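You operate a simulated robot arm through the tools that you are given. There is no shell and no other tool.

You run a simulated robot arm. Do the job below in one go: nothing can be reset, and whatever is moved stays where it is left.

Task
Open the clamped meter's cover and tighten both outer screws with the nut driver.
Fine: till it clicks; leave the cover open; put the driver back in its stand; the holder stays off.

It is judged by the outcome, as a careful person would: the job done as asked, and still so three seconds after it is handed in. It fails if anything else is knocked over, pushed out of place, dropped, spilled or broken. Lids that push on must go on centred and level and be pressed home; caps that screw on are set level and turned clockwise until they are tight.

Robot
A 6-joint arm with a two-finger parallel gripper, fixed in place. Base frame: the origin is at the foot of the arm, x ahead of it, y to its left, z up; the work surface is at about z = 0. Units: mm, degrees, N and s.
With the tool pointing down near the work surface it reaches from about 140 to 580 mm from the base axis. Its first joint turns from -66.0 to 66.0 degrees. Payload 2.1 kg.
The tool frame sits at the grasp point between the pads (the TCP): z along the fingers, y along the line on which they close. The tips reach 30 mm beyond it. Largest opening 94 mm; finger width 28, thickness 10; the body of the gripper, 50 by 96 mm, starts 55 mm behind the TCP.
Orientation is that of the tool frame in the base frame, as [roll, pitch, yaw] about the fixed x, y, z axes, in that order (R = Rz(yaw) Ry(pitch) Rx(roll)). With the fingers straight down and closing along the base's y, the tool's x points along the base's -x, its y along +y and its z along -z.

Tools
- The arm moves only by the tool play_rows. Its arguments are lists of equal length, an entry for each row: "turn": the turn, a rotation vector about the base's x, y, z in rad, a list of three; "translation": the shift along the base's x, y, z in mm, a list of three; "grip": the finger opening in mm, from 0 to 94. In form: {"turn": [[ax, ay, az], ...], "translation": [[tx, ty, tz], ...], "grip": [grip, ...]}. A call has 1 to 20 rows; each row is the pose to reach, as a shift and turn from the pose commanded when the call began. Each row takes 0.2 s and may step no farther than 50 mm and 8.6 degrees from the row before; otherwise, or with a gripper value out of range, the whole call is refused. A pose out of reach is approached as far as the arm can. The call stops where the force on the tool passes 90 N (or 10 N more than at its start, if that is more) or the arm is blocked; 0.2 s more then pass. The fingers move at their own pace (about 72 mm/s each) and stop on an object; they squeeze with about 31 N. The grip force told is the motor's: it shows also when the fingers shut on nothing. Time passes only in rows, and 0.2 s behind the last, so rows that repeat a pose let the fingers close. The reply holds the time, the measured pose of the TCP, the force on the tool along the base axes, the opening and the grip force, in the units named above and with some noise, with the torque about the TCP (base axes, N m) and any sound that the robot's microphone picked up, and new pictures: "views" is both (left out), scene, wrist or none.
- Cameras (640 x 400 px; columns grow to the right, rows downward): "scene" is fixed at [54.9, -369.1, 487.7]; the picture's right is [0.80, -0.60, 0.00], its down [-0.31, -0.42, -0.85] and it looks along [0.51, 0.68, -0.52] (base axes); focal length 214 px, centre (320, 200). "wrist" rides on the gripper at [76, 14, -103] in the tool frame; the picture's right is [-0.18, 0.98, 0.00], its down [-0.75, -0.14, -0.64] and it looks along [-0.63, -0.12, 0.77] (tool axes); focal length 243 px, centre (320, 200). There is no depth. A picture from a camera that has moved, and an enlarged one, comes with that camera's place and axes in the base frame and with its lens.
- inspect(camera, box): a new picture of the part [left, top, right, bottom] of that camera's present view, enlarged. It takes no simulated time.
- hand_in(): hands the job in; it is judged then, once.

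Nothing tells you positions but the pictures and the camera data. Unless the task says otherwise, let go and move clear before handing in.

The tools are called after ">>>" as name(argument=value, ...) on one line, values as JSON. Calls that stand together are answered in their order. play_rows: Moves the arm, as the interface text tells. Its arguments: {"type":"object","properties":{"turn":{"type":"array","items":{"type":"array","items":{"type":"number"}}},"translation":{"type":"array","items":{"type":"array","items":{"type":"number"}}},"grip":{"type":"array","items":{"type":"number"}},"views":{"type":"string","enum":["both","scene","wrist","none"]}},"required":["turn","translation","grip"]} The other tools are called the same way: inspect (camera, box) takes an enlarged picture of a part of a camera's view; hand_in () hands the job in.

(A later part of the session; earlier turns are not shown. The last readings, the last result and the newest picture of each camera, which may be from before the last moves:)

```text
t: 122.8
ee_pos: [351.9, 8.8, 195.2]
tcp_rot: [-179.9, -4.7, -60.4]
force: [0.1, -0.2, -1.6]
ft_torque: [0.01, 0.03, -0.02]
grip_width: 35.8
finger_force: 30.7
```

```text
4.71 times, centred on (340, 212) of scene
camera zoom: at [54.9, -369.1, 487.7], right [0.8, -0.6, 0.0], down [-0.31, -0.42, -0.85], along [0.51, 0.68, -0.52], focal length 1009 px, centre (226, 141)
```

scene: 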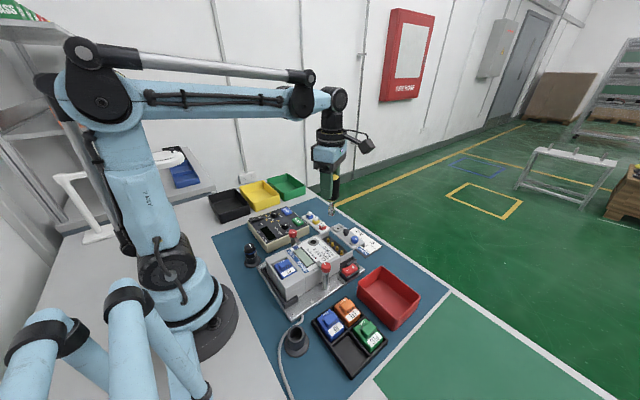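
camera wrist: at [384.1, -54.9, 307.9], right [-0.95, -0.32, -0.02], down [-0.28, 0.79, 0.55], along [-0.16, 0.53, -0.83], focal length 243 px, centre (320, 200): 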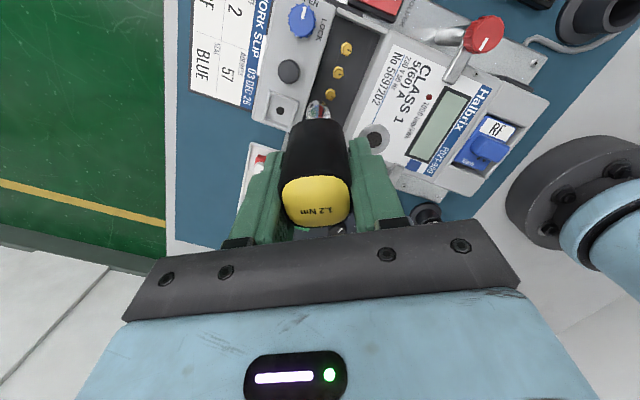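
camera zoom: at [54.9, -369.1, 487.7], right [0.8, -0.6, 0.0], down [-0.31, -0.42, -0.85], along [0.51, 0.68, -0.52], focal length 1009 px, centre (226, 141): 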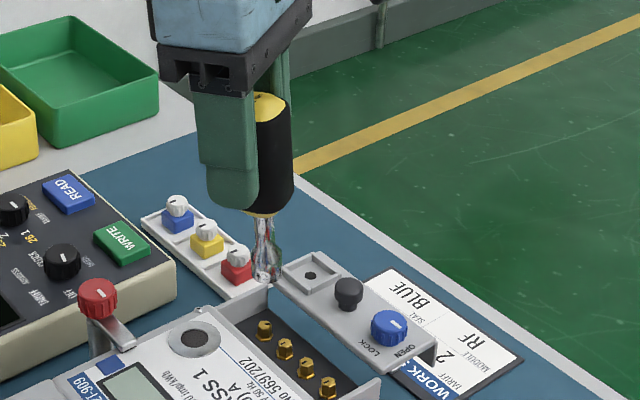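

>>> play_rows(turn=[[0, 0, 0], [0, 0, 0], [0, 0, 0]], translation=[[6.3, 8.5, 0], [6.3, 8.5, -20], [6.3, 8.5, -20]], grip=[24, 24, 24], views="none")

>>> inspect(camera="wrist", box=[270, 50, 370, 130])

>>> inspect(camera="scene", box=[325, 215, 365, 255])

```text
t: 123.6
ee_pos: [359.0, 18.6, 176.6]
tcp_rot: [-179.9, -4.7, -60.5]
force: [-0.3, -0.4, -0.9]
ft_torque: [0.03, 0.02, -0.04]
grip_width: 35.7
finger_force: 31.2
```

```text
5.00 times, centred on (320, 90) of wrist
camera zoom: at [379.6, -45.9, 284.6], right [-0.95, -0.32, -0.02], down [-0.27, 0.77, 0.58], along [-0.17, 0.55, -0.82], focal length 1213 px, centre (320, 750)
```

zoom: 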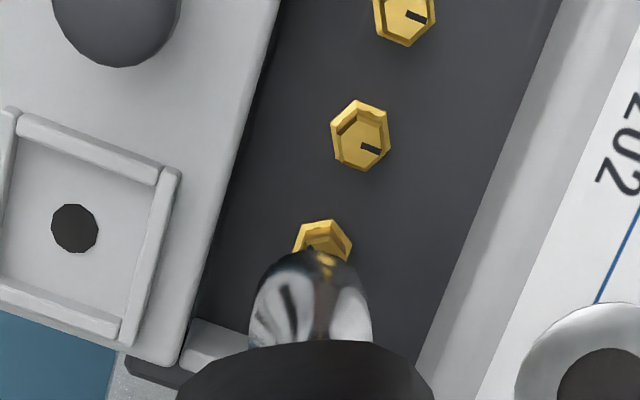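

```text
10.00 times, centred on (345, 235) of scene
camera zoom: at [54.9, -369.1, 487.7], right [0.8, -0.6, 0.0], down [-0.31, -0.42, -0.85], along [0.51, 0.68, -0.52], focal length 2145 px, centre (70, -150)
```

zoom: 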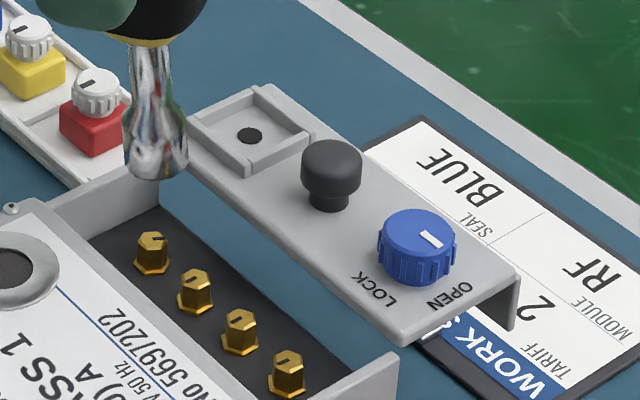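

>>> play_rows(turn=[[0, 0, 0], [0, 0, 0], [0, 0, 0]], translation=[[-1.2, -1, -5], [-1.2, -1, -15], [-1.2, -1, -15]], grip=[24, 24, 24], views="none")

>>> inspect(camera="wrist", box=[270, 50, 370, 130])

>>> inspect(camera="scene", box=[330, 220, 360, 250])

```text
t: 124.4
ee_pos: [357.0, 17.0, 161.5]
tcp_rot: [-179.9, -4.7, -60.5]
force: [-0.4, -0.8, -0.5]
ft_torque: [0.02, 0.0, 0.01]
grip_width: 35.6
finger_force: 30.6
```

```text
5.00 times, centred on (320, 90) of wrist
camera zoom: at [377.8, -47.6, 270.7], right [-0.95, -0.32, -0.02], down [-0.27, 0.77, 0.58], along [-0.17, 0.55, -0.82], focal length 1213 px, centre (320, 750)
```

zoom: 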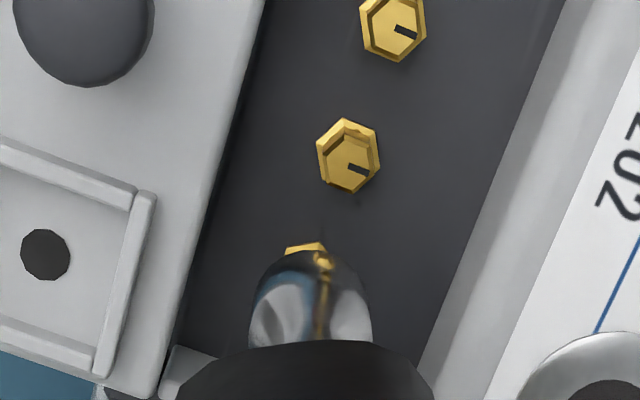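

```text
13.33 times, centred on (345, 235) of scene
camera zoom: at [54.9, -369.1, 487.7], right [0.8, -0.6, 0.0], down [-0.31, -0.42, -0.85], along [0.51, 0.68, -0.52], focal length 2860 px, centre (-13, -267)
```

zoom: 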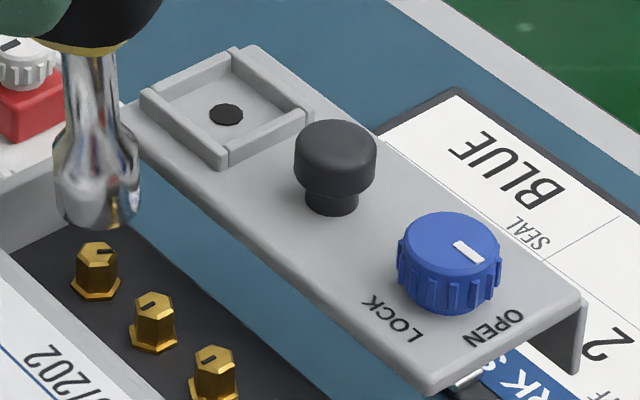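

>>> play_rows(turn=[[0, 0, 0], [0, 0, 0], [0, 0, 0]], translation=[[0.9, 0.9, -3], [0.9, 0.9, -8], [0.9, 0.9, -8]], grip=[24, 24, 24], views="none")

>>> inspect(camera="wrist", box=[270, 50, 370, 130])

>>> inspect(camera="scene", box=[330, 220, 360, 250])

```text
t: 125.2
ee_pos: [358.5, 17.6, 154.5]
tcp_rot: [-179.9, -4.6, -60.5]
force: [-0.6, -0.2, -2.5]
ft_torque: [0.02, 0.03, -0.01]
grip_width: 35.8
finger_force: 31.6
```

```text
5.00 times, centred on (320, 90) of wrist
camera zoom: at [379.6, -46.1, 262.7], right [-0.95, -0.32, -0.02], down [-0.27, 0.77, 0.58], along [-0.17, 0.55, -0.82], focal length 1213 px, centre (320, 750)
```

zoom: 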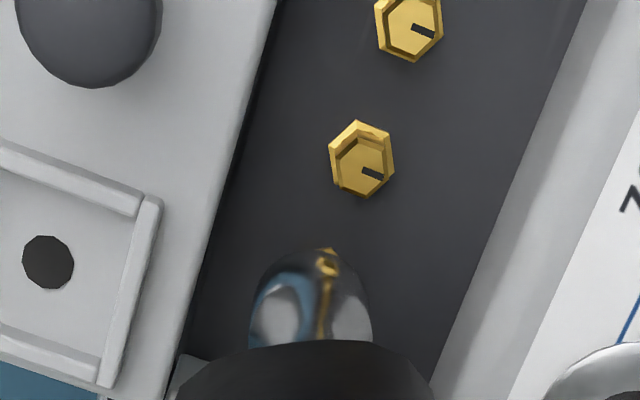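

```text
13.33 times, centred on (345, 235) of scene
camera zoom: at [54.9, -369.1, 487.7], right [0.8, -0.6, 0.0], down [-0.31, -0.42, -0.85], along [0.51, 0.68, -0.52], focal length 2860 px, centre (-13, -267)
```

zoom: 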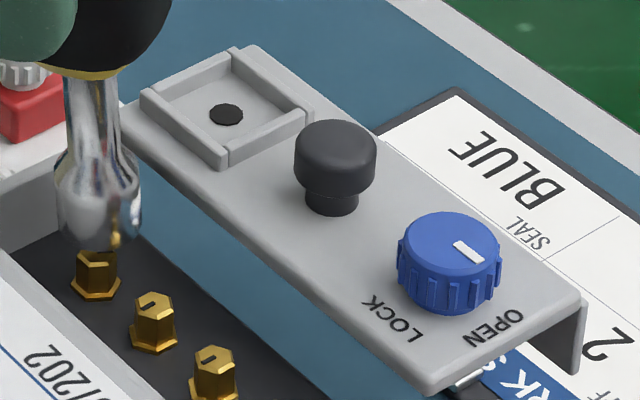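

>>> play_rows(turn=[[0, 0, 0], [0, 0, 0], [0, 0, 0]], translation=[[-0.6, -0.2, 0], [-0.6, -0.2, -3], [-0.6, -0.2, -3]], grip=[24, 24, 24], views="none")

>>> inspect(camera="scene", box=[330, 220, 360, 250])

```text
t: 126.0
ee_pos: [356.5, 17.9, 151.2]
tcp_rot: [-179.9, -4.8, -60.6]
force: [0.6, 0.5, -1.4]
ft_torque: [0.01, 0.07, 0.01]
grip_width: 35.6
finger_force: 30.8
```

```text
13.33 times, centred on (345, 235) of scene
camera zoom: at [54.9, -369.1, 487.7], right [0.8, -0.6, 0.0], down [-0.31, -0.42, -0.85], along [0.51, 0.68, -0.52], focal length 2860 px, centre (-13, -267)
```

zoom: 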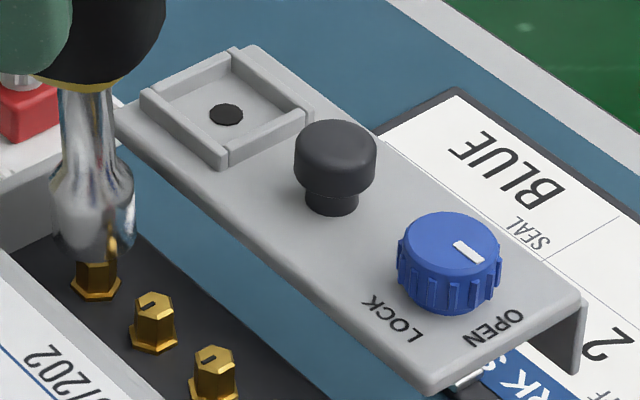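

>>> play_rows(turn=[[0, 0, 0], [0, 0, 0], [0, 0, 0]], translation=[[0.5, -0.3, 0], [0.5, -0.3, -2], [0.5, -0.3, -2]], grip=[24, 24, 24], views="none")

>>> inspect(camera="scene", box=[335, 228, 355, 248])

>>> inspect(camera="wrist", box=[270, 50, 370, 130])

```text
t: 126.8
ee_pos: [357.3, 18.1, 148.4]
tcp_rot: [-179.8, -4.8, -60.5]
force: [0.3, -0.1, -2.6]
ft_torque: [0.02, 0.03, 0.02]
grip_width: 35.7
finger_force: 31.2
```

```text
16.00 times, centred on (345, 238) of scene
camera zoom: at [54.9, -369.1, 487.7], right [0.8, -0.6, 0.0], down [-0.31, -0.42, -0.85], along [0.51, 0.68, -0.52], focal length 3432 px, centre (-80, -408)
```

zoom: 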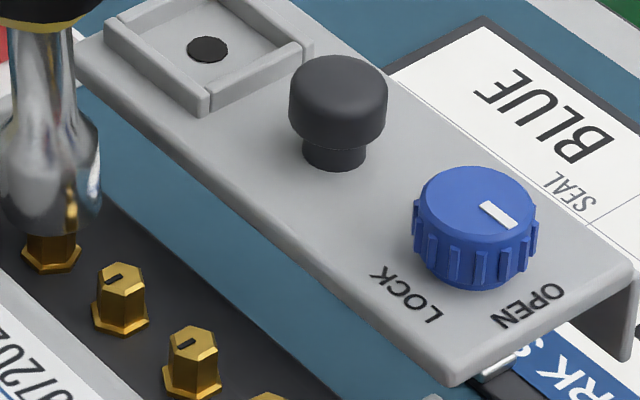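

```text
5.00 times, centred on (320, 90) of wrist
camera zoom: at [378.6, -46.1, 257.7], right [-0.95, -0.32, -0.02], down [-0.27, 0.77, 0.58], along [-0.17, 0.55, -0.82], focal length 1213 px, centre (320, 750)
```

zoom: 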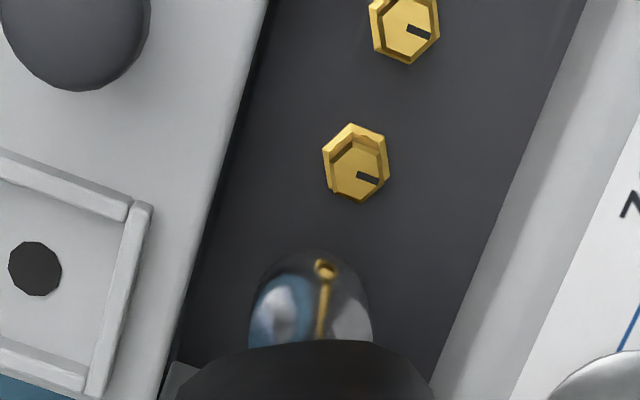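

>>> play_rows(turn=[[0, 0, 0], [0, 0, 0], [0, 0, 0]], translation=[[0, 0, -1.5], [0, 0, -3], [0, 0, -3]], grip=[24, 24, 24], views="none")

>>> inspect(camera="scene", box=[333, 228, 353, 248])

```text
t: 127.6
ee_pos: [358.7, 16.6, 146.1]
tcp_rot: [-179.9, -4.8, -60.5]
force: [-0.3, 0.0, -1.1]
ft_torque: [0.01, 0.02, 0.02]
grip_width: 35.7
finger_force: 31.0
```

```text
16.00 times, centred on (343, 238) of scene
camera zoom: at [54.9, -369.1, 487.7], right [0.8, -0.6, 0.0], down [-0.31, -0.42, -0.85], along [0.51, 0.68, -0.52], focal length 3432 px, centre (-48, -408)
```

zoom: 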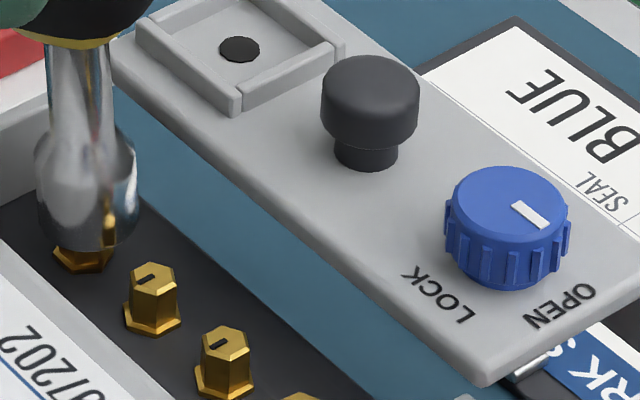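

>>> play_rows(turn=[[0, 0, 0], [0, 0, 0], [0, 0, 0]], translation=[[-0.4, 0.3, -1], [-0.4, 0.3, -2.5], [-0.4, 0.3, -2.5]], grip=[24, 24, 24], views="none")

>>> inspect(camera="scene", box=[333, 228, 353, 248])

```text
t: 128.4
ee_pos: [357.7, 17.2, 144.0]
tcp_rot: [-179.9, -4.6, -60.6]
force: [-0.1, 0.1, -1.3]
ft_torque: [0.0, 0.0, -0.03]
grip_width: 35.6
finger_force: 31.2
```

```text
16.00 times, centred on (343, 238) of scene
camera zoom: at [54.9, -369.1, 487.7], right [0.8, -0.6, 0.0], down [-0.31, -0.42, -0.85], along [0.51, 0.68, -0.52], focal length 3432 px, centre (-48, -408)
```

zoom: 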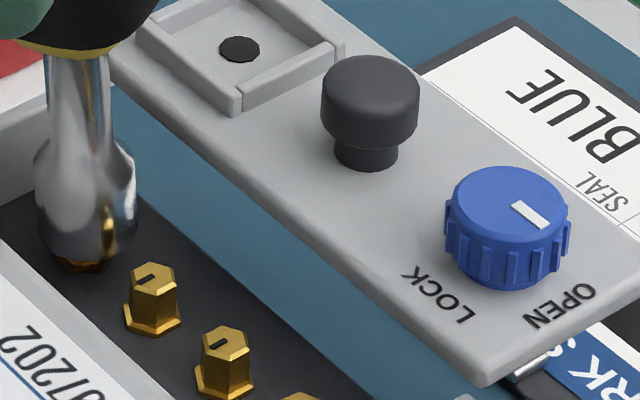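

>>> play_rows(turn=[[0, 0, 0], [0, 0, 0], [0, 0, 0], [0, 0, 0]], translation=[[0, 0, -1.5], [0, 0, -3], [0, 0, -4], [0, 0, -4]], grip=[24, 24, 24, 24], views="none")

>>> inspect(camera="scene", box=[333, 228, 353, 248])

```text
t: 129.4
ee_pos: [359.9, 17.6, 139.6]
tcp_rot: [-179.8, -4.7, -60.5]
force: [0.2, -0.4, -2.0]
ft_torque: [0.0, 0.01, 0.02]
grip_width: 35.7
finger_force: 31.3
```

```text
16.00 times, centred on (343, 238) of scene
camera zoom: at [54.9, -369.1, 487.7], right [0.8, -0.6, 0.0], down [-0.31, -0.42, -0.85], along [0.51, 0.68, -0.52], focal length 3432 px, centre (-48, -408)
```

zoom: 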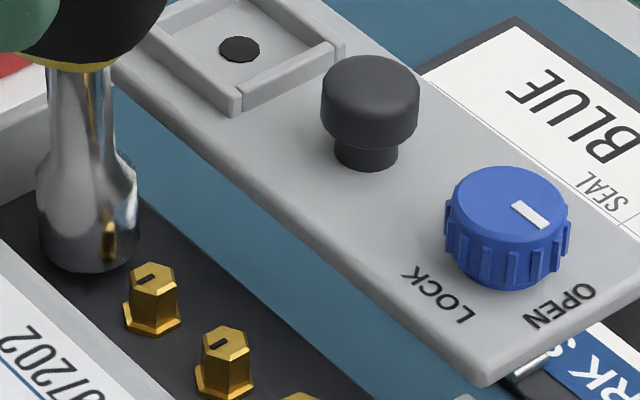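

>>> play_rows(turn=[[0, 0, 0], [0, 0, 0], [0, 0, 0]], translation=[[-0.3, 0.1, -1], [-0.3, 0.1, -2], [-0.3, 0.1, -2]], grip=[24, 24, 24], views="none")

>>> inspect(camera="scene", box=[333, 228, 353, 248])

```text
t: 130.2
ee_pos: [358.4, 17.2, 137.9]
tcp_rot: [-180.0, -4.7, -60.5]
force: [0.8, -0.6, -1.5]
ft_torque: [0.01, 0.02, 0.0]
grip_width: 35.6
finger_force: 31.1
```

```text
16.00 times, centred on (343, 238) of scene
camera zoom: at [54.9, -369.1, 487.7], right [0.8, -0.6, 0.0], down [-0.31, -0.42, -0.85], along [0.51, 0.68, -0.52], focal length 3432 px, centre (-48, -408)
```

zoom: 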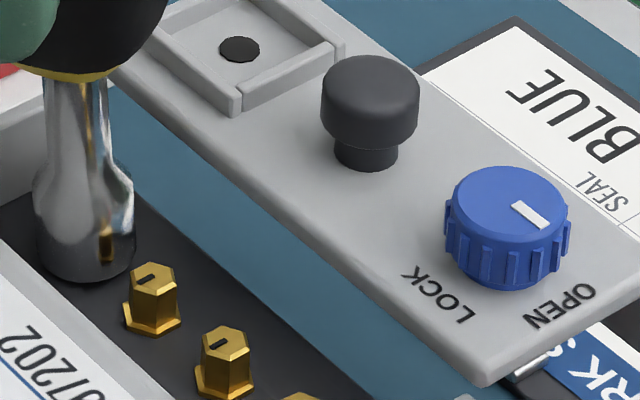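

>>> play_rows(turn=[[0, 0, 0], [0, 0, 0], [0, 0, 0]], translation=[[0, 0, -1], [0, 0, -2], [0, 0, -2]], grip=[24, 24, 24], views="none")

>>> inspect(camera="scene", box=[333, 228, 353, 248])

```text
t: 131.0
ee_pos: [357.5, 17.6, 137.4]
tcp_rot: [-179.9, -4.8, -60.6]
force: [-1.3, -1.3, 42.6]
ft_torque: [-0.26, -0.01, -0.01]
grip_width: 35.6
finger_force: 30.6
```

```text
16.00 times, centred on (343, 238) of scene
camera zoom: at [54.7, -369.1, 487.7], right [0.8, -0.6, 0.0], down [-0.31, -0.42, -0.85], along [0.51, 0.68, -0.52], focal length 3432 px, centre (-48, -408)
```

zoom: 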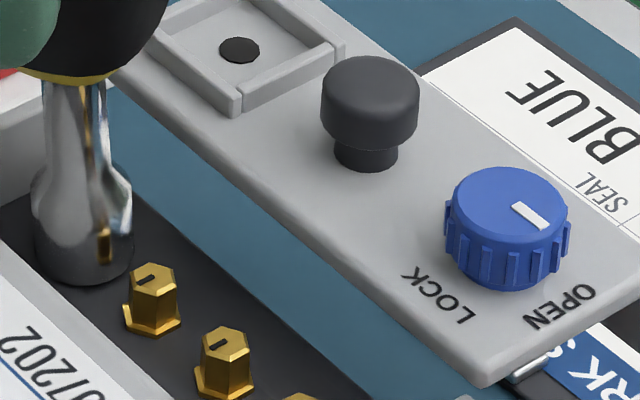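

Seated on the second outer screw. The driver can stand on it, so I'll relax the push, open the fingers, level the tool and re-centre it on the handle for a proper grip.

>>> play_rows(turn=[[0, 0, 0], [0, 0, 0], [0, 0, 0], [0, 0, 0]], translation=[[0, 0, 1], [0, 0, 1], [0, 0, 1], [0, 0, 1]], grip=[24, 40, 50, 50], views="none")

>>> inspect(camera="wrist", box=[240, 40, 400, 240])

>>> inspect(camera="scene", box=[310, 170, 370, 255])

```text
t: 132.0
ee_pos: [358.0, 17.6, 137.0]
tcp_rot: [-180.0, -4.7, -60.5]
force: [-0.6, 0.2, 0.2]
ft_torque: [0.03, 0.01, -0.01]
grip_width: 50.2
finger_force: 0.1
```

```text
2.00 times, centred on (320, 140) of wrist
camera zoom: at [378.6, -46.5, 245.7], right [-0.95, -0.32, -0.02], down [-0.27, 0.77, 0.58], along [-0.17, 0.55, -0.82], focal length 485 px, centre (320, 320)
```

zoom: 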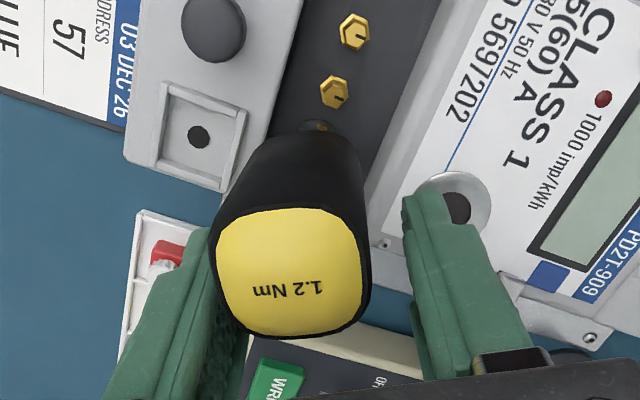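

```text
4.71 times, centred on (340, 212) of scene
camera zoom: at [54.9, -369.1, 487.7], right [0.8, -0.6, 0.0], down [-0.31, -0.42, -0.85], along [0.51, 0.68, -0.52], focal length 1009 px, centre (226, 141)
```

zoom: 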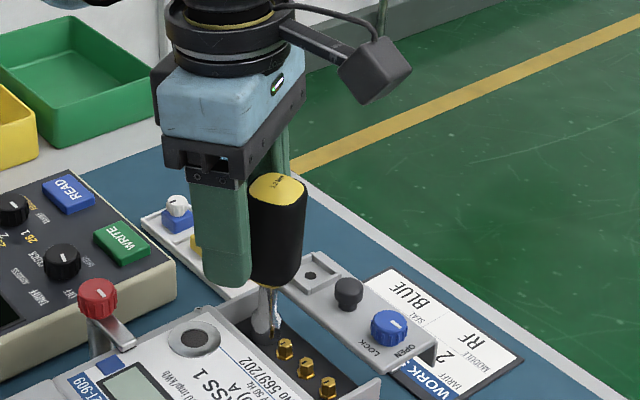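

>>> play_rows(turn=[[0, 0, 0], [0.024, 0.0135, 0], [0.048, 0.027, 0], [0.0713, 0.0403, 0], [0.0713, 0.0403, 0]], translation=[[0, 0, 0], [3.8, -4.2, 0], [7.6, -8.4, 0], [11.4, -12.7, 0], [11.4, -12.7, 0]], grip=[60, 60, 60, 60, 60], views="none")

>>> inspect(camera="wrist", box=[240, 40, 400, 240])

>>> inspect(camera="scene", box=[310, 170, 370, 255])

```text
t: 133.2
ee_pos: [369.8, 2.8, 136.4]
tcp_rot: [-179.9, 0.0, -60.5]
force: [0.4, -0.7, 1.0]
ft_torque: [0.01, -0.01, 0.01]
grip_width: 59.9
finger_force: 0.0
```

```text
2.00 times, centred on (320, 140) of wrist
camera zoom: at [394.8, -67.1, 238.9], right [-0.95, -0.32, 0.0], down [-0.25, 0.72, 0.64], along [-0.21, 0.61, -0.77], focal length 485 px, centre (320, 320)
```

zoom: 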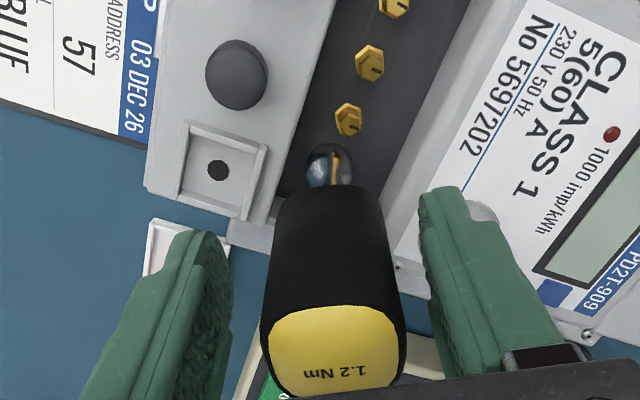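

```text
4.71 times, centred on (340, 212) of scene
camera zoom: at [54.9, -369.1, 487.7], right [0.8, -0.6, 0.0], down [-0.31, -0.42, -0.85], along [0.51, 0.68, -0.52], focal length 1009 px, centre (226, 141)
```

zoom: 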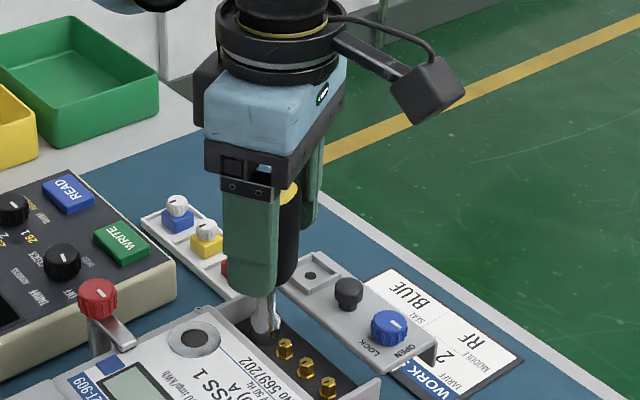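

>>> play_rows(turn=[[0, 0, 0], [0, 0, 0], [0, 0, 0], [0, 0, 0], [0, 0, 0], [0, 0, 0]], translation=[[-3.3, -1.1, 0], [-3.3, -1.1, -6], [-3.3, -1.1, -6], [-3.3, -1.1, -6], [-3.3, -1.1, -6], [-3.3, -1.1, -6]], grip=[60, 56, 44, 34, 24, 24], views="none")

>>> inspect(camera="wrist", box=[240, 40, 400, 240])

>>> inspect(camera="scene", box=[310, 170, 370, 255])

```text
t: 134.6
ee_pos: [365.4, 4.2, 130.4]
tcp_rot: [-179.9, 0.0, -60.5]
force: [-0.4, -0.6, -0.6]
ft_torque: [-0.01, 0.0, 0.0]
grip_width: 35.9
finger_force: 30.6
```

```text
2.00 times, centred on (320, 140) of wrist
camera zoom: at [390.4, -67.3, 232.9], right [-0.95, -0.32, 0.0], down [-0.25, 0.72, 0.64], along [-0.21, 0.61, -0.77], focal length 485 px, centre (320, 320)
```

zoom: 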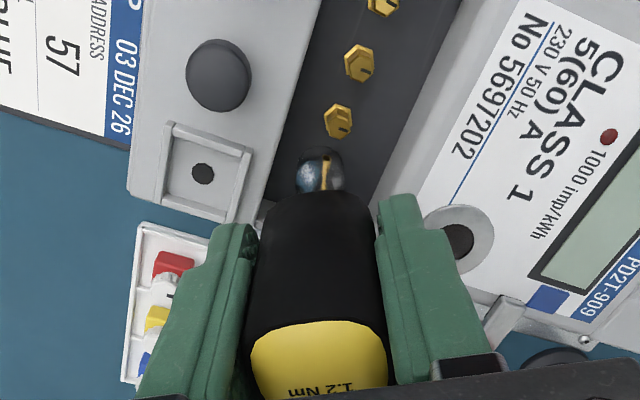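

```text
4.71 times, centred on (340, 212) of scene
camera zoom: at [54.9, -369.1, 487.7], right [0.8, -0.6, 0.0], down [-0.31, -0.42, -0.85], along [0.51, 0.68, -0.52], focal length 1009 px, centre (226, 141)
```

zoom: 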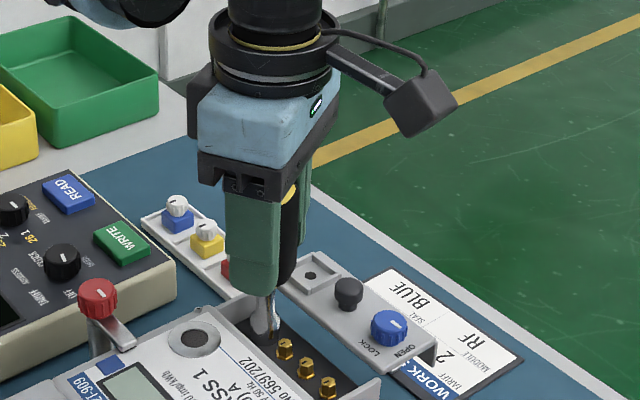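

A clean, centred grip. Now turning this screw clockwise with a light downward push.

>>> play_rows(turn=[[0, 0, 0], [0, 0, -0.1], [0, 0, -0.2], [0, 0, -0.3], [0, 0, -0.4], [0, 0, -0.5], [0, 0, -0.6], [0, 0, -0.7], [0, 0, -0.8]], translation=[[0, 0, -0.8], [0, 0, -0.8], [0, 0, -0.8], [0, 0, -0.8], [0, 0, -0.8], [0, 0, -0.8], [0, 0, -0.8], [0, 0, -0.8], [0, 0, -0.8]], grip=[24, 24, 24, 24, 24, 24, 24, 24, 24], views="none")

>>> inspect(camera="scene", box=[325, 220, 365, 260])

```text
t: 136.6
ee_pos: [365.9, 4.6, 130.1]
tcp_rot: [-180.0, 0.0, -106.5]
force: [0.4, -1.1, 17.4]
ft_torque: [-0.02, 0.01, 0.01]
grip_width: 35.9
finger_force: 31.1
```

```text
10.00 times, centred on (345, 240) of scene
camera zoom: at [54.8, -369.1, 487.7], right [0.8, -0.6, 0.0], down [-0.31, -0.42, -0.85], along [0.51, 0.68, -0.52], focal length 2145 px, centre (70, -200)
```

zoom: 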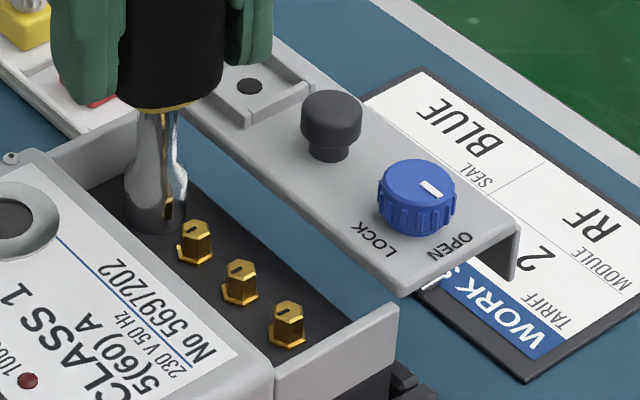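

>>> play_rows(turn=[[0, 0, -0.1], [0, 0, -0.2], [0, 0, -0.3], [0, 0, -0.4], [0, 0, -0.5], [0, 0, -0.6], [0, 0, -0.7], [0, 0, -0.8], [0, 0, -0.9], [0, 0, -1.0]], translation=[[0, 0, 0], [0, 0, 0], [0, 0, 0], [0, 0, 0], [0, 0, 0], [0, 0, 0], [0, 0, 0], [0, 0, 0], [0, 0, 0], [0, 0, 0]], grip=[24, 24, 24, 24, 24, 24, 24, 24, 24, 24], views="none")

```text
t: 138.8
ee_pos: [367.2, 4.8, 129.1]
tcp_rot: [180.0, 0.0, -163.7]
force: [1.0, 2.5, 10.1]
ft_torque: [0.16, 0.0, 0.16]
grip_width: 36.2
finger_force: 31.4
```

>>> play_rows(turn=[[0, 0, -0.08], [0, 0, -0.16], [0, 0, -0.24], [0, 0, -0.32], [0, 0, -0.4]], translation=[[0, 0.2, -0.2], [0, 0.2, -0.3], [0, 0.2, -0.3], [0, 0.2, -0.3], [0, 0.2, -0.3]], grip=[24, 24, 24, 24, 24], views="none")

```text
t: 140.0
ee_pos: [367.1, 5.1, 129.9]
tcp_rot: [-179.9, 0.1, 173.4]
force: [1.5, 1.8, 38.7]
ft_torque: [0.09, -0.17, 0.65]
grip_width: 36.1
finger_force: 30.9
```

>>> play_rows(turn=[[0, 0, -0.05], [0, 0, -0.1], [0, 0, -0.15], [0, 0, -0.2], [0, 0, -0.2]], translation=[[0, 0, 0.3], [0, 0, 0.4], [0, 0, 0.4], [0, 0, 0.4], [0, 0, 0.4]], grip=[24, 24, 24, 24, 24], views="none")

```text
t: 141.2
ee_pos: [367.4, 4.8, 130.8]
tcp_rot: [-179.8, 0.0, 161.9]
force: [-0.7, 0.3, -0.2]
ft_torque: [0.01, 0.01, 0.66]
grip_width: 36.3
finger_force: 30.7
```

>>> play_rows(turn=[[0, 0, -0.05], [0, 0, -0.1], [0, 0, -0.15], [0, 0, -0.2], [0, 0, -0.2]], translation=[[0, 0, -0.4], [0, 0, -0.5], [0, 0, -0.5], [0, 0, -0.5], [0, 0, -0.5]], grip=[24, 24, 24, 24, 24], views="none")

```text
t: 142.4
ee_pos: [367.3, 7.1, 130.6]
tcp_rot: [-180.0, 0.0, 150.4]
force: [0.0, 0.0, -0.3]
ft_torque: [0.0, 0.04, 0.83]
grip_width: 36.3
finger_force: 31.0
```

>>> play_rows(turn=[[0, 0, -0.05], [0, 0, -0.1], [0, 0, -0.15], [0, 0, -0.2], [0, 0, -0.2]], translation=[[0, 0, -0.4], [0, 0, -0.6], [0, 0, -0.6], [0, 0, -0.6], [0, 0, -0.6]], grip=[24, 24, 24, 24, 24], views="none")

```text
t: 143.6
ee_pos: [366.1, 5.0, 128.3]
tcp_rot: [179.9, 0.0, 139.0]
force: [1.3, 0.6, 35.9]
ft_torque: [0.02, -0.17, 0.87]
grip_width: 36.5
finger_force: 31.1
```

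>>> play_rows(turn=[[0, 0, -0.05], [0, 0, -0.1], [0, 0, -0.15], [0, 0, -0.2], [0, 0, -0.2]], translation=[[0, 0, 0.3], [0, 0, 0.5], [0, 0, 0.5], [0, 0, 0.5], [0, 0, 0.5]], grip=[24, 24, 24, 24, 24], views="none")

```text
t: 144.8
ee_pos: [363.0, 4.1, 129.4]
tcp_rot: [-179.9, -0.1, 127.6]
force: [-0.2, 4.3, -0.8]
ft_torque: [0.26, 0.1, 1.09]
grip_width: 36.5
finger_force: 31.2
```

>>> play_rows(turn=[[0, 0, -0.05], [0, 0, -0.1], [0, 0, -0.15], [0, 0, -0.2], [0, 0, -0.2]], translation=[[0, 0.2, 0], [0, 0.2, 0], [0, 0.2, 0], [0, 0.2, 0], [0, 0.2, 0]], grip=[24, 24, 24, 24, 24], views="none")

>>> inspect(camera="wrist", box=[240, 40, 400, 240])

>>> inspect(camera="scene", box=[325, 220, 365, 260])

```text
t: 146.0
ee_pos: [365.8, 3.4, 129.4]
tcp_rot: [-179.9, 0.1, 116.1]
force: [0.5, -0.3, -0.8]
ft_torque: [0.05, -0.03, 1.23]
grip_width: 37.0
finger_force: 30.8
```

```text
2.00 times, centred on (320, 140) of wrist
camera zoom: at [344.5, 80.9, 231.8], right [0.96, 0.27, 0.0], down [0.21, -0.74, 0.64], along [0.17, -0.62, -0.77], focal length 485 px, centre (320, 320)
```

zoom: 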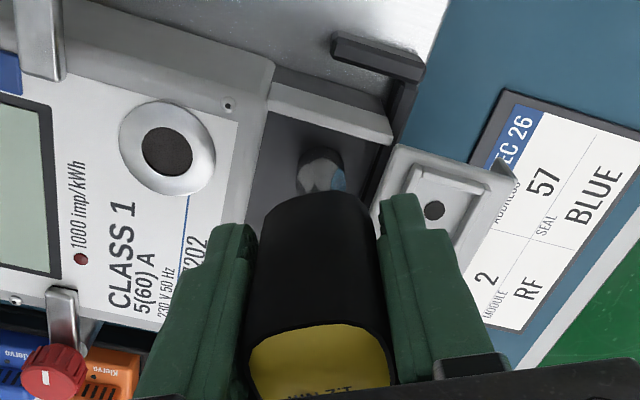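

```text
10.00 times, centred on (345, 240) of scene
camera zoom: at [54.9, -369.1, 487.7], right [0.8, -0.6, 0.0], down [-0.31, -0.42, -0.85], along [0.51, 0.68, -0.52], focal length 2145 px, centre (70, -200)
```

zoom: 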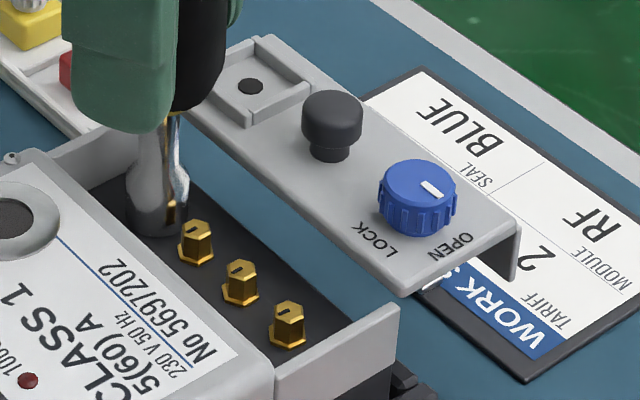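

Torque 1.23 N·m now. Continuing a little further, listening for the click.

>>> play_rows(turn=[[0, 0, -0.03], [0, 0, -0.06], [0, 0, -0.09], [0, 0, -0.12], [0, 0, -0.12]], translation=[[0, 0, -0.3], [0, 0, -0.4], [0, 0, -0.4], [0, 0, -0.4], [0, 0, -0.4]], grip=[24, 24, 24, 24, 24], views="none")

```text
t: 147.2
ee_pos: [364.9, 5.0, 127.6]
tcp_rot: [-179.9, 0.0, 109.3]
force: [0.5, -0.6, 0.7]
ft_torque: [-0.06, -0.06, 1.19]
grip_width: 37.2
finger_force: 31.0
```

>>> play_rows(turn=[[0, 0, -0.05], [0, 0, -0.1], [0, 0, -0.15], [0, 0, -0.2], [0, 0, -0.25], [0, 0, -0.3]], translation=[[0, 0, -0.3], [0, 0, -0.6], [0, 0, -0.8], [0, 0, -0.8], [0, 0, -0.8], [0, 0, -0.8]], grip=[24, 24, 24, 24, 24, 24], views="none")

>>> inspect(camera="wrist", box=[240, 40, 400, 240])

```text
t: 148.6
ee_pos: [366.1, 4.9, 127.6]
tcp_rot: [-180.0, -0.1, 92.0]
force: [2.9, 5.1, 31.9]
ft_torque: [0.18, -0.16, 1.27]
grip_width: 38.1
finger_force: 31.2
```

```text
2.00 times, centred on (320, 140) of wrist
camera zoom: at [377.2, 82.6, 231.1], right [0.99, -0.15, 0.0], down [-0.11, -0.76, 0.64], along [-0.1, -0.63, -0.77], focal length 485 px, centre (320, 320)
```

zoom: 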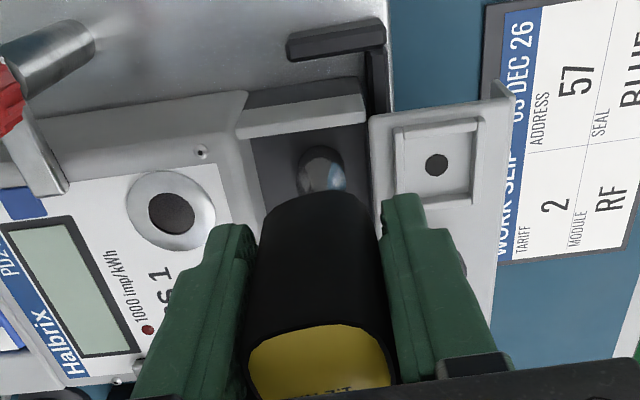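

>>> play_rows(turn=[[0, 0, 0.1], [0, 0, 0.2], [0, 0, 0.28], [0, 0, 0.28], [0, 0, 0.28], [0, 0, 0.28]], translation=[[0, 0, 0.5], [0, 0, 1], [0, 0, 1], [0, 0, 12], [0, 0, 32], [0, 0, 32]], grip=[24, 24, 24, 24, 24, 24], views="none")

>>> inspect(camera="scene", box=[330, 225, 365, 260])

>>> inspect(camera="wrist", box=[240, 40, 400, 240])

```text
t: 150.0
ee_pos: [366.0, 5.7, 160.2]
tcp_rot: [-179.9, 0.0, 108.1]
force: [0.0, -0.1, -1.9]
ft_torque: [0.0, 0.0, 0.01]
grip_width: 36.1
finger_force: 30.4
```

```text
11.43 times, centred on (348, 242) of scene
camera zoom: at [54.9, -369.1, 487.7], right [0.8, -0.6, 0.0], down [-0.31, -0.42, -0.85], along [0.51, 0.68, -0.52], focal length 2451 px, centre (6, -286)
```

zoom: 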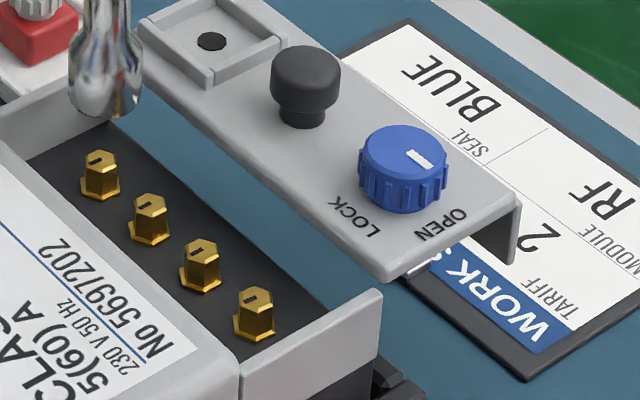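

```text
2.00 times, centred on (320, 140) of wrist
camera zoom: at [355.8, 84.1, 262.6], right [0.99, 0.13, 0.0], down [0.1, -0.76, 0.64], along [0.08, -0.64, -0.77], focal length 485 px, centre (320, 320)
```

zoom: 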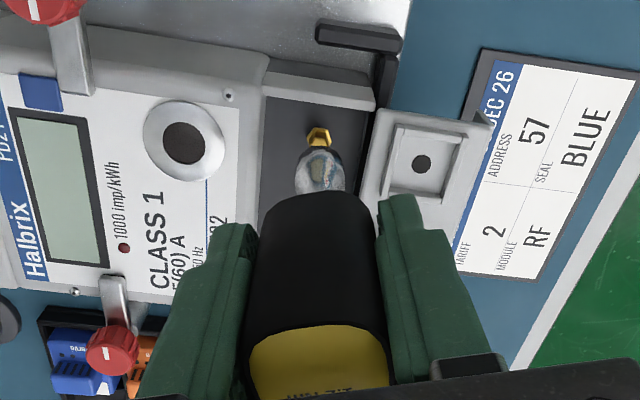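

>>> inspect(camera="scene", box=[335, 232, 351, 248])

>>> inspect(camera="scene", box=[342, 242, 358, 258])

```text
16.00 times, centred on (343, 240) of scene
camera zoom: at [54.9, -369.1, 487.7], right [0.8, -0.6, 0.0], down [-0.31, -0.42, -0.85], along [0.51, 0.68, -0.52], focal length 3432 px, centre (-48, -440)
```

zoom: 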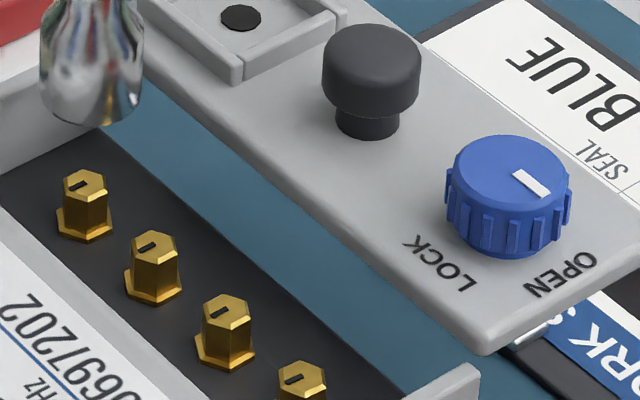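

```text
16.00 times, centred on (350, 250) of scene
camera zoom: at [54.9, -369.1, 487.7], right [0.8, -0.6, 0.0], down [-0.31, -0.42, -0.85], along [0.51, 0.68, -0.52], focal length 3432 px, centre (-160, -600)
```

zoom: 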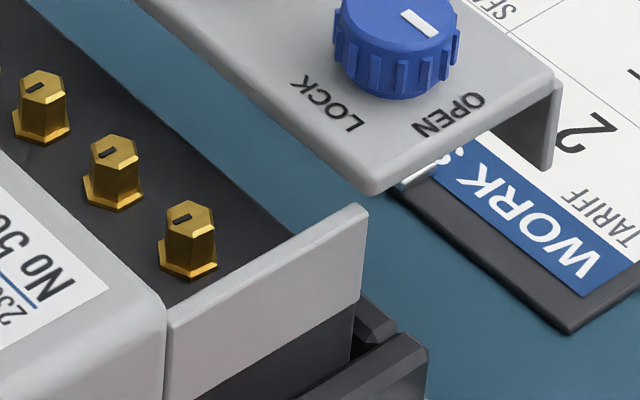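

All four marks are now parallel, so the second outer screw is run down too, at ~1.2 N·m, but I still haven't heard a click. The clutch may need more travel than I gave it, so I'll rewind the wrist by exactly half a turn in the air and then make one long continuous turn.

>>> play_rows(turn=[[0, 0, 0.1366], [0, 0, 0.2732], [0, 0, 0.4098], [0, 0, 0.5464], [0, 0, 0.683], [0, 0, 0.8196], [0, 0, 0.9562], [0, 0, 1.0928], [0, 0, 1.2294], [0, 0, 1.366], [0, 0, 1.5026], [0, 0, 1.6392], [0, 0, 1.7758], [0, 0, 1.9124], [0, 0, 2.049], [0, 0, 2.1856], [0, 0, 2.3222], [0, 0, 2.4588], [0, 0, 2.5954], [0, 0, 2.732]], translation=[[0, 0, 4], [0, 0, 8], [0, 0, 8], [0, 0, 8], [0, 0, 8], [0, 0, 8], [0, 0, 8], [0, 0, 8], [0, 0, 8], [0, 0, 8], [0, 0, 8], [0, 0, 8], [0, 0, 8], [0, 0, 8], [0, 0, 8], [0, 0, 8], [0, 0, 8], [0, 0, 8], [0, 0, 8], [0, 0, 8]], grip=[24, 24, 24, 24, 24, 24, 24, 24, 24, 24, 24, 24, 24, 24, 24, 24, 24, 24, 24, 24], views="none")

>>> play_rows(turn=[[0, 0, 0.1366], [0, 0, 0.2732], [0, 0, 0.4096], [0, 0, 0.4096]], translation=[[0, 0, 0], [0, 0, 0], [0, 0, 0], [0, 0, 0]], grip=[24, 24, 24, 24], views="none")

>>> inspect(camera="scene", box=[325, 215, 365, 255])

>>> inspect(camera="wrist", box=[270, 60, 370, 140])

```text
t: 154.2
ee_pos: [366.4, 4.7, 168.6]
tcp_rot: [-179.8, 0.0, -95.2]
force: [0.3, -0.6, -2.0]
ft_torque: [0.01, -0.01, 0.04]
grip_width: 36.0
finger_force: 30.9
```

```text
t: 155.2
ee_pos: [365.3, 4.8, 168.1]
tcp_rot: [-180.0, 0.0, -71.8]
force: [0.2, 0.0, -2.1]
ft_torque: [0.03, 0.02, 0.0]
grip_width: 36.1
finger_force: 30.9
```

```text
10.00 times, centred on (345, 235) of scene
camera zoom: at [54.9, -369.1, 487.7], right [0.8, -0.6, 0.0], down [-0.31, -0.42, -0.85], along [0.51, 0.68, -0.52], focal length 2145 px, centre (70, -150)
```

zoom: 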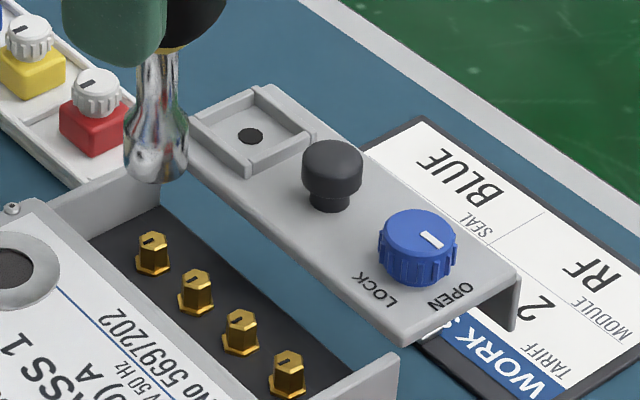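

```text
5.00 times, centred on (320, 100) of wrist
camera zoom: at [375.0, -70.4, 270.8], right [-0.99, -0.13, 0.0], down [-0.1, 0.76, 0.64], along [-0.08, 0.64, -0.77], focal length 1213 px, centre (320, 700)
```

zoom: 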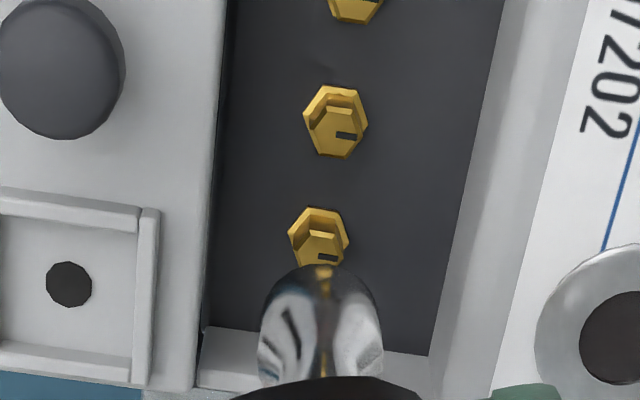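

>>> play_rows(turn=[[0, 0, 0], [0, 0, 0], [0, 0, 0], [0, 0, 0], [0, 0, 0]], translation=[[-0.2, 0.2, -12], [-0.2, 0.2, -22], [-0.2, 0.2, -26], [-0.2, 0.2, -29], [-0.2, 0.2, -29]], grip=[24, 24, 24, 24, 24], views="none")

>>> inspect(camera="scene", box=[333, 228, 353, 248])

```text
t: 156.4
ee_pos: [365.3, 4.8, 138.5]
tcp_rot: [-179.9, 0.1, -71.9]
force: [0.0, 0.2, -1.3]
ft_torque: [-0.02, -0.03, -0.05]
grip_width: 35.9
finger_force: 31.3
```

```text
16.00 times, centred on (343, 238) of scene
camera zoom: at [54.9, -369.1, 487.7], right [0.8, -0.6, 0.0], down [-0.31, -0.42, -0.85], along [0.51, 0.68, -0.52], focal length 3432 px, centre (-48, -408)
```

zoom: 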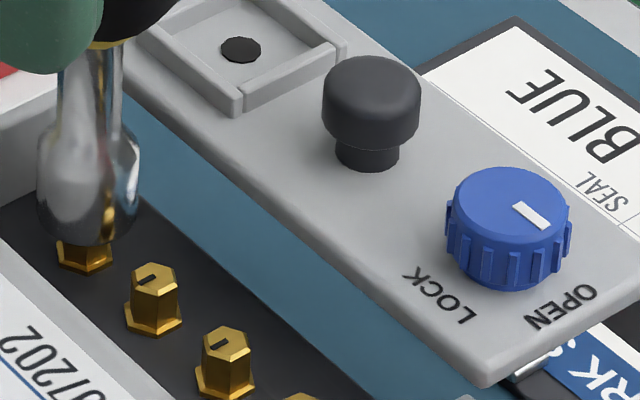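

>>> play_rows(turn=[[0, 0, 0], [0, 0, 0], [0, 0, 0], [0, 0, 0], [0, 0, 0]], translation=[[-0.4, 0.3, -2], [-0.4, 0.3, -4], [-0.4, 0.3, -6], [-0.4, 0.3, -8], [-0.4, 0.3, -8]], grip=[24, 24, 24, 24, 24], views="none")

>>> inspect(camera="scene", box=[333, 228, 353, 248])

```text
t: 157.6
ee_pos: [364.4, 5.7, 131.8]
tcp_rot: [-179.8, 0.0, -71.9]
force: [0.1, -1.0, -1.2]
ft_torque: [-0.03, 0.01, 0.01]
grip_width: 35.8
finger_force: 31.7
```

```text
16.00 times, centred on (343, 238) of scene
camera zoom: at [54.9, -369.1, 487.7], right [0.8, -0.6, 0.0], down [-0.31, -0.42, -0.85], along [0.51, 0.68, -0.52], focal length 3432 px, centre (-48, -408)
```

zoom: 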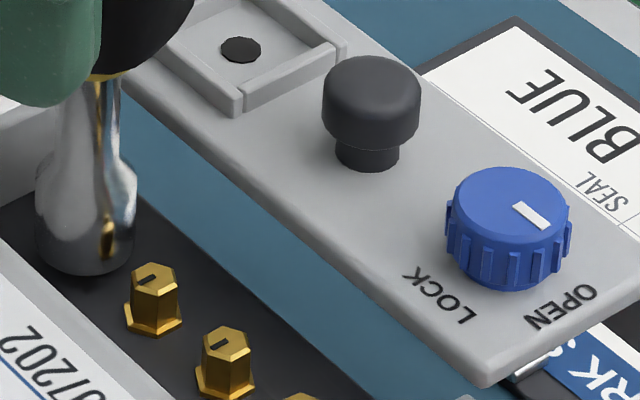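

>>> play_rows(turn=[[0, 0, 0], [0, 0, 0], [0, 0, 0]], translation=[[0.2, -0.1, -1.5], [0.2, -0.1, -3], [0.2, -0.1, -3]], grip=[24, 24, 24], views="none")

```text
t: 158.4
ee_pos: [365.0, 4.3, 127.7]
tcp_rot: [-179.9, 0.0, -71.9]
force: [-0.6, -0.3, -1.8]
ft_torque: [0.01, 0.0, 0.0]
grip_width: 35.9
finger_force: 31.1
```

>>> play_rows(turn=[[0, 0, 0], [0, 0, 0], [0, 0, 0]], translation=[[0, 0, -0.8], [0, 0, -1.5], [0, 0, -1.5]], grip=[24, 24, 24], views="none")

```text
t: 159.2
ee_pos: [364.8, 5.6, 127.5]
tcp_rot: [-179.9, 0.0, -71.9]
force: [1.5, -1.0, 42.3]
ft_torque: [0.05, 0.09, -0.01]
grip_width: 36.2
finger_force: 31.1
```

Seated. Now one long continuous clockwise turn.

>>> play_rows(turn=[[0, 0, 0], [0, 0, -0.12], [0, 0, -0.24], [0, 0, -0.36], [0, 0, -0.48], [0, 0, -0.6], [0, 0, -0.72], [0, 0, -0.84], [0, 0, -0.96], [0, 0, -1.08], [0, 0, -1.2]], translation=[[0, 0, 0.6], [0, 0, 0.6], [0, 0, 0.6], [0, 0, 0.6], [0, 0, 0.6], [0, 0, 0.6], [0, 0, 0.6], [0, 0, 0.6], [0, 0, 0.6], [0, 0, 0.6], [0, 0, 0.6]], grip=[24, 24, 24, 24, 24, 24, 24, 24, 24, 24, 24], views="none")

```text
t: 161.6
ee_pos: [366.1, 4.8, 126.7]
tcp_rot: [-179.9, 0.0, -140.6]
force: [0.0, -0.7, -1.9]
ft_torque: [0.0, 0.0, 1.21]
grip_width: 36.5
finger_force: 30.8
```

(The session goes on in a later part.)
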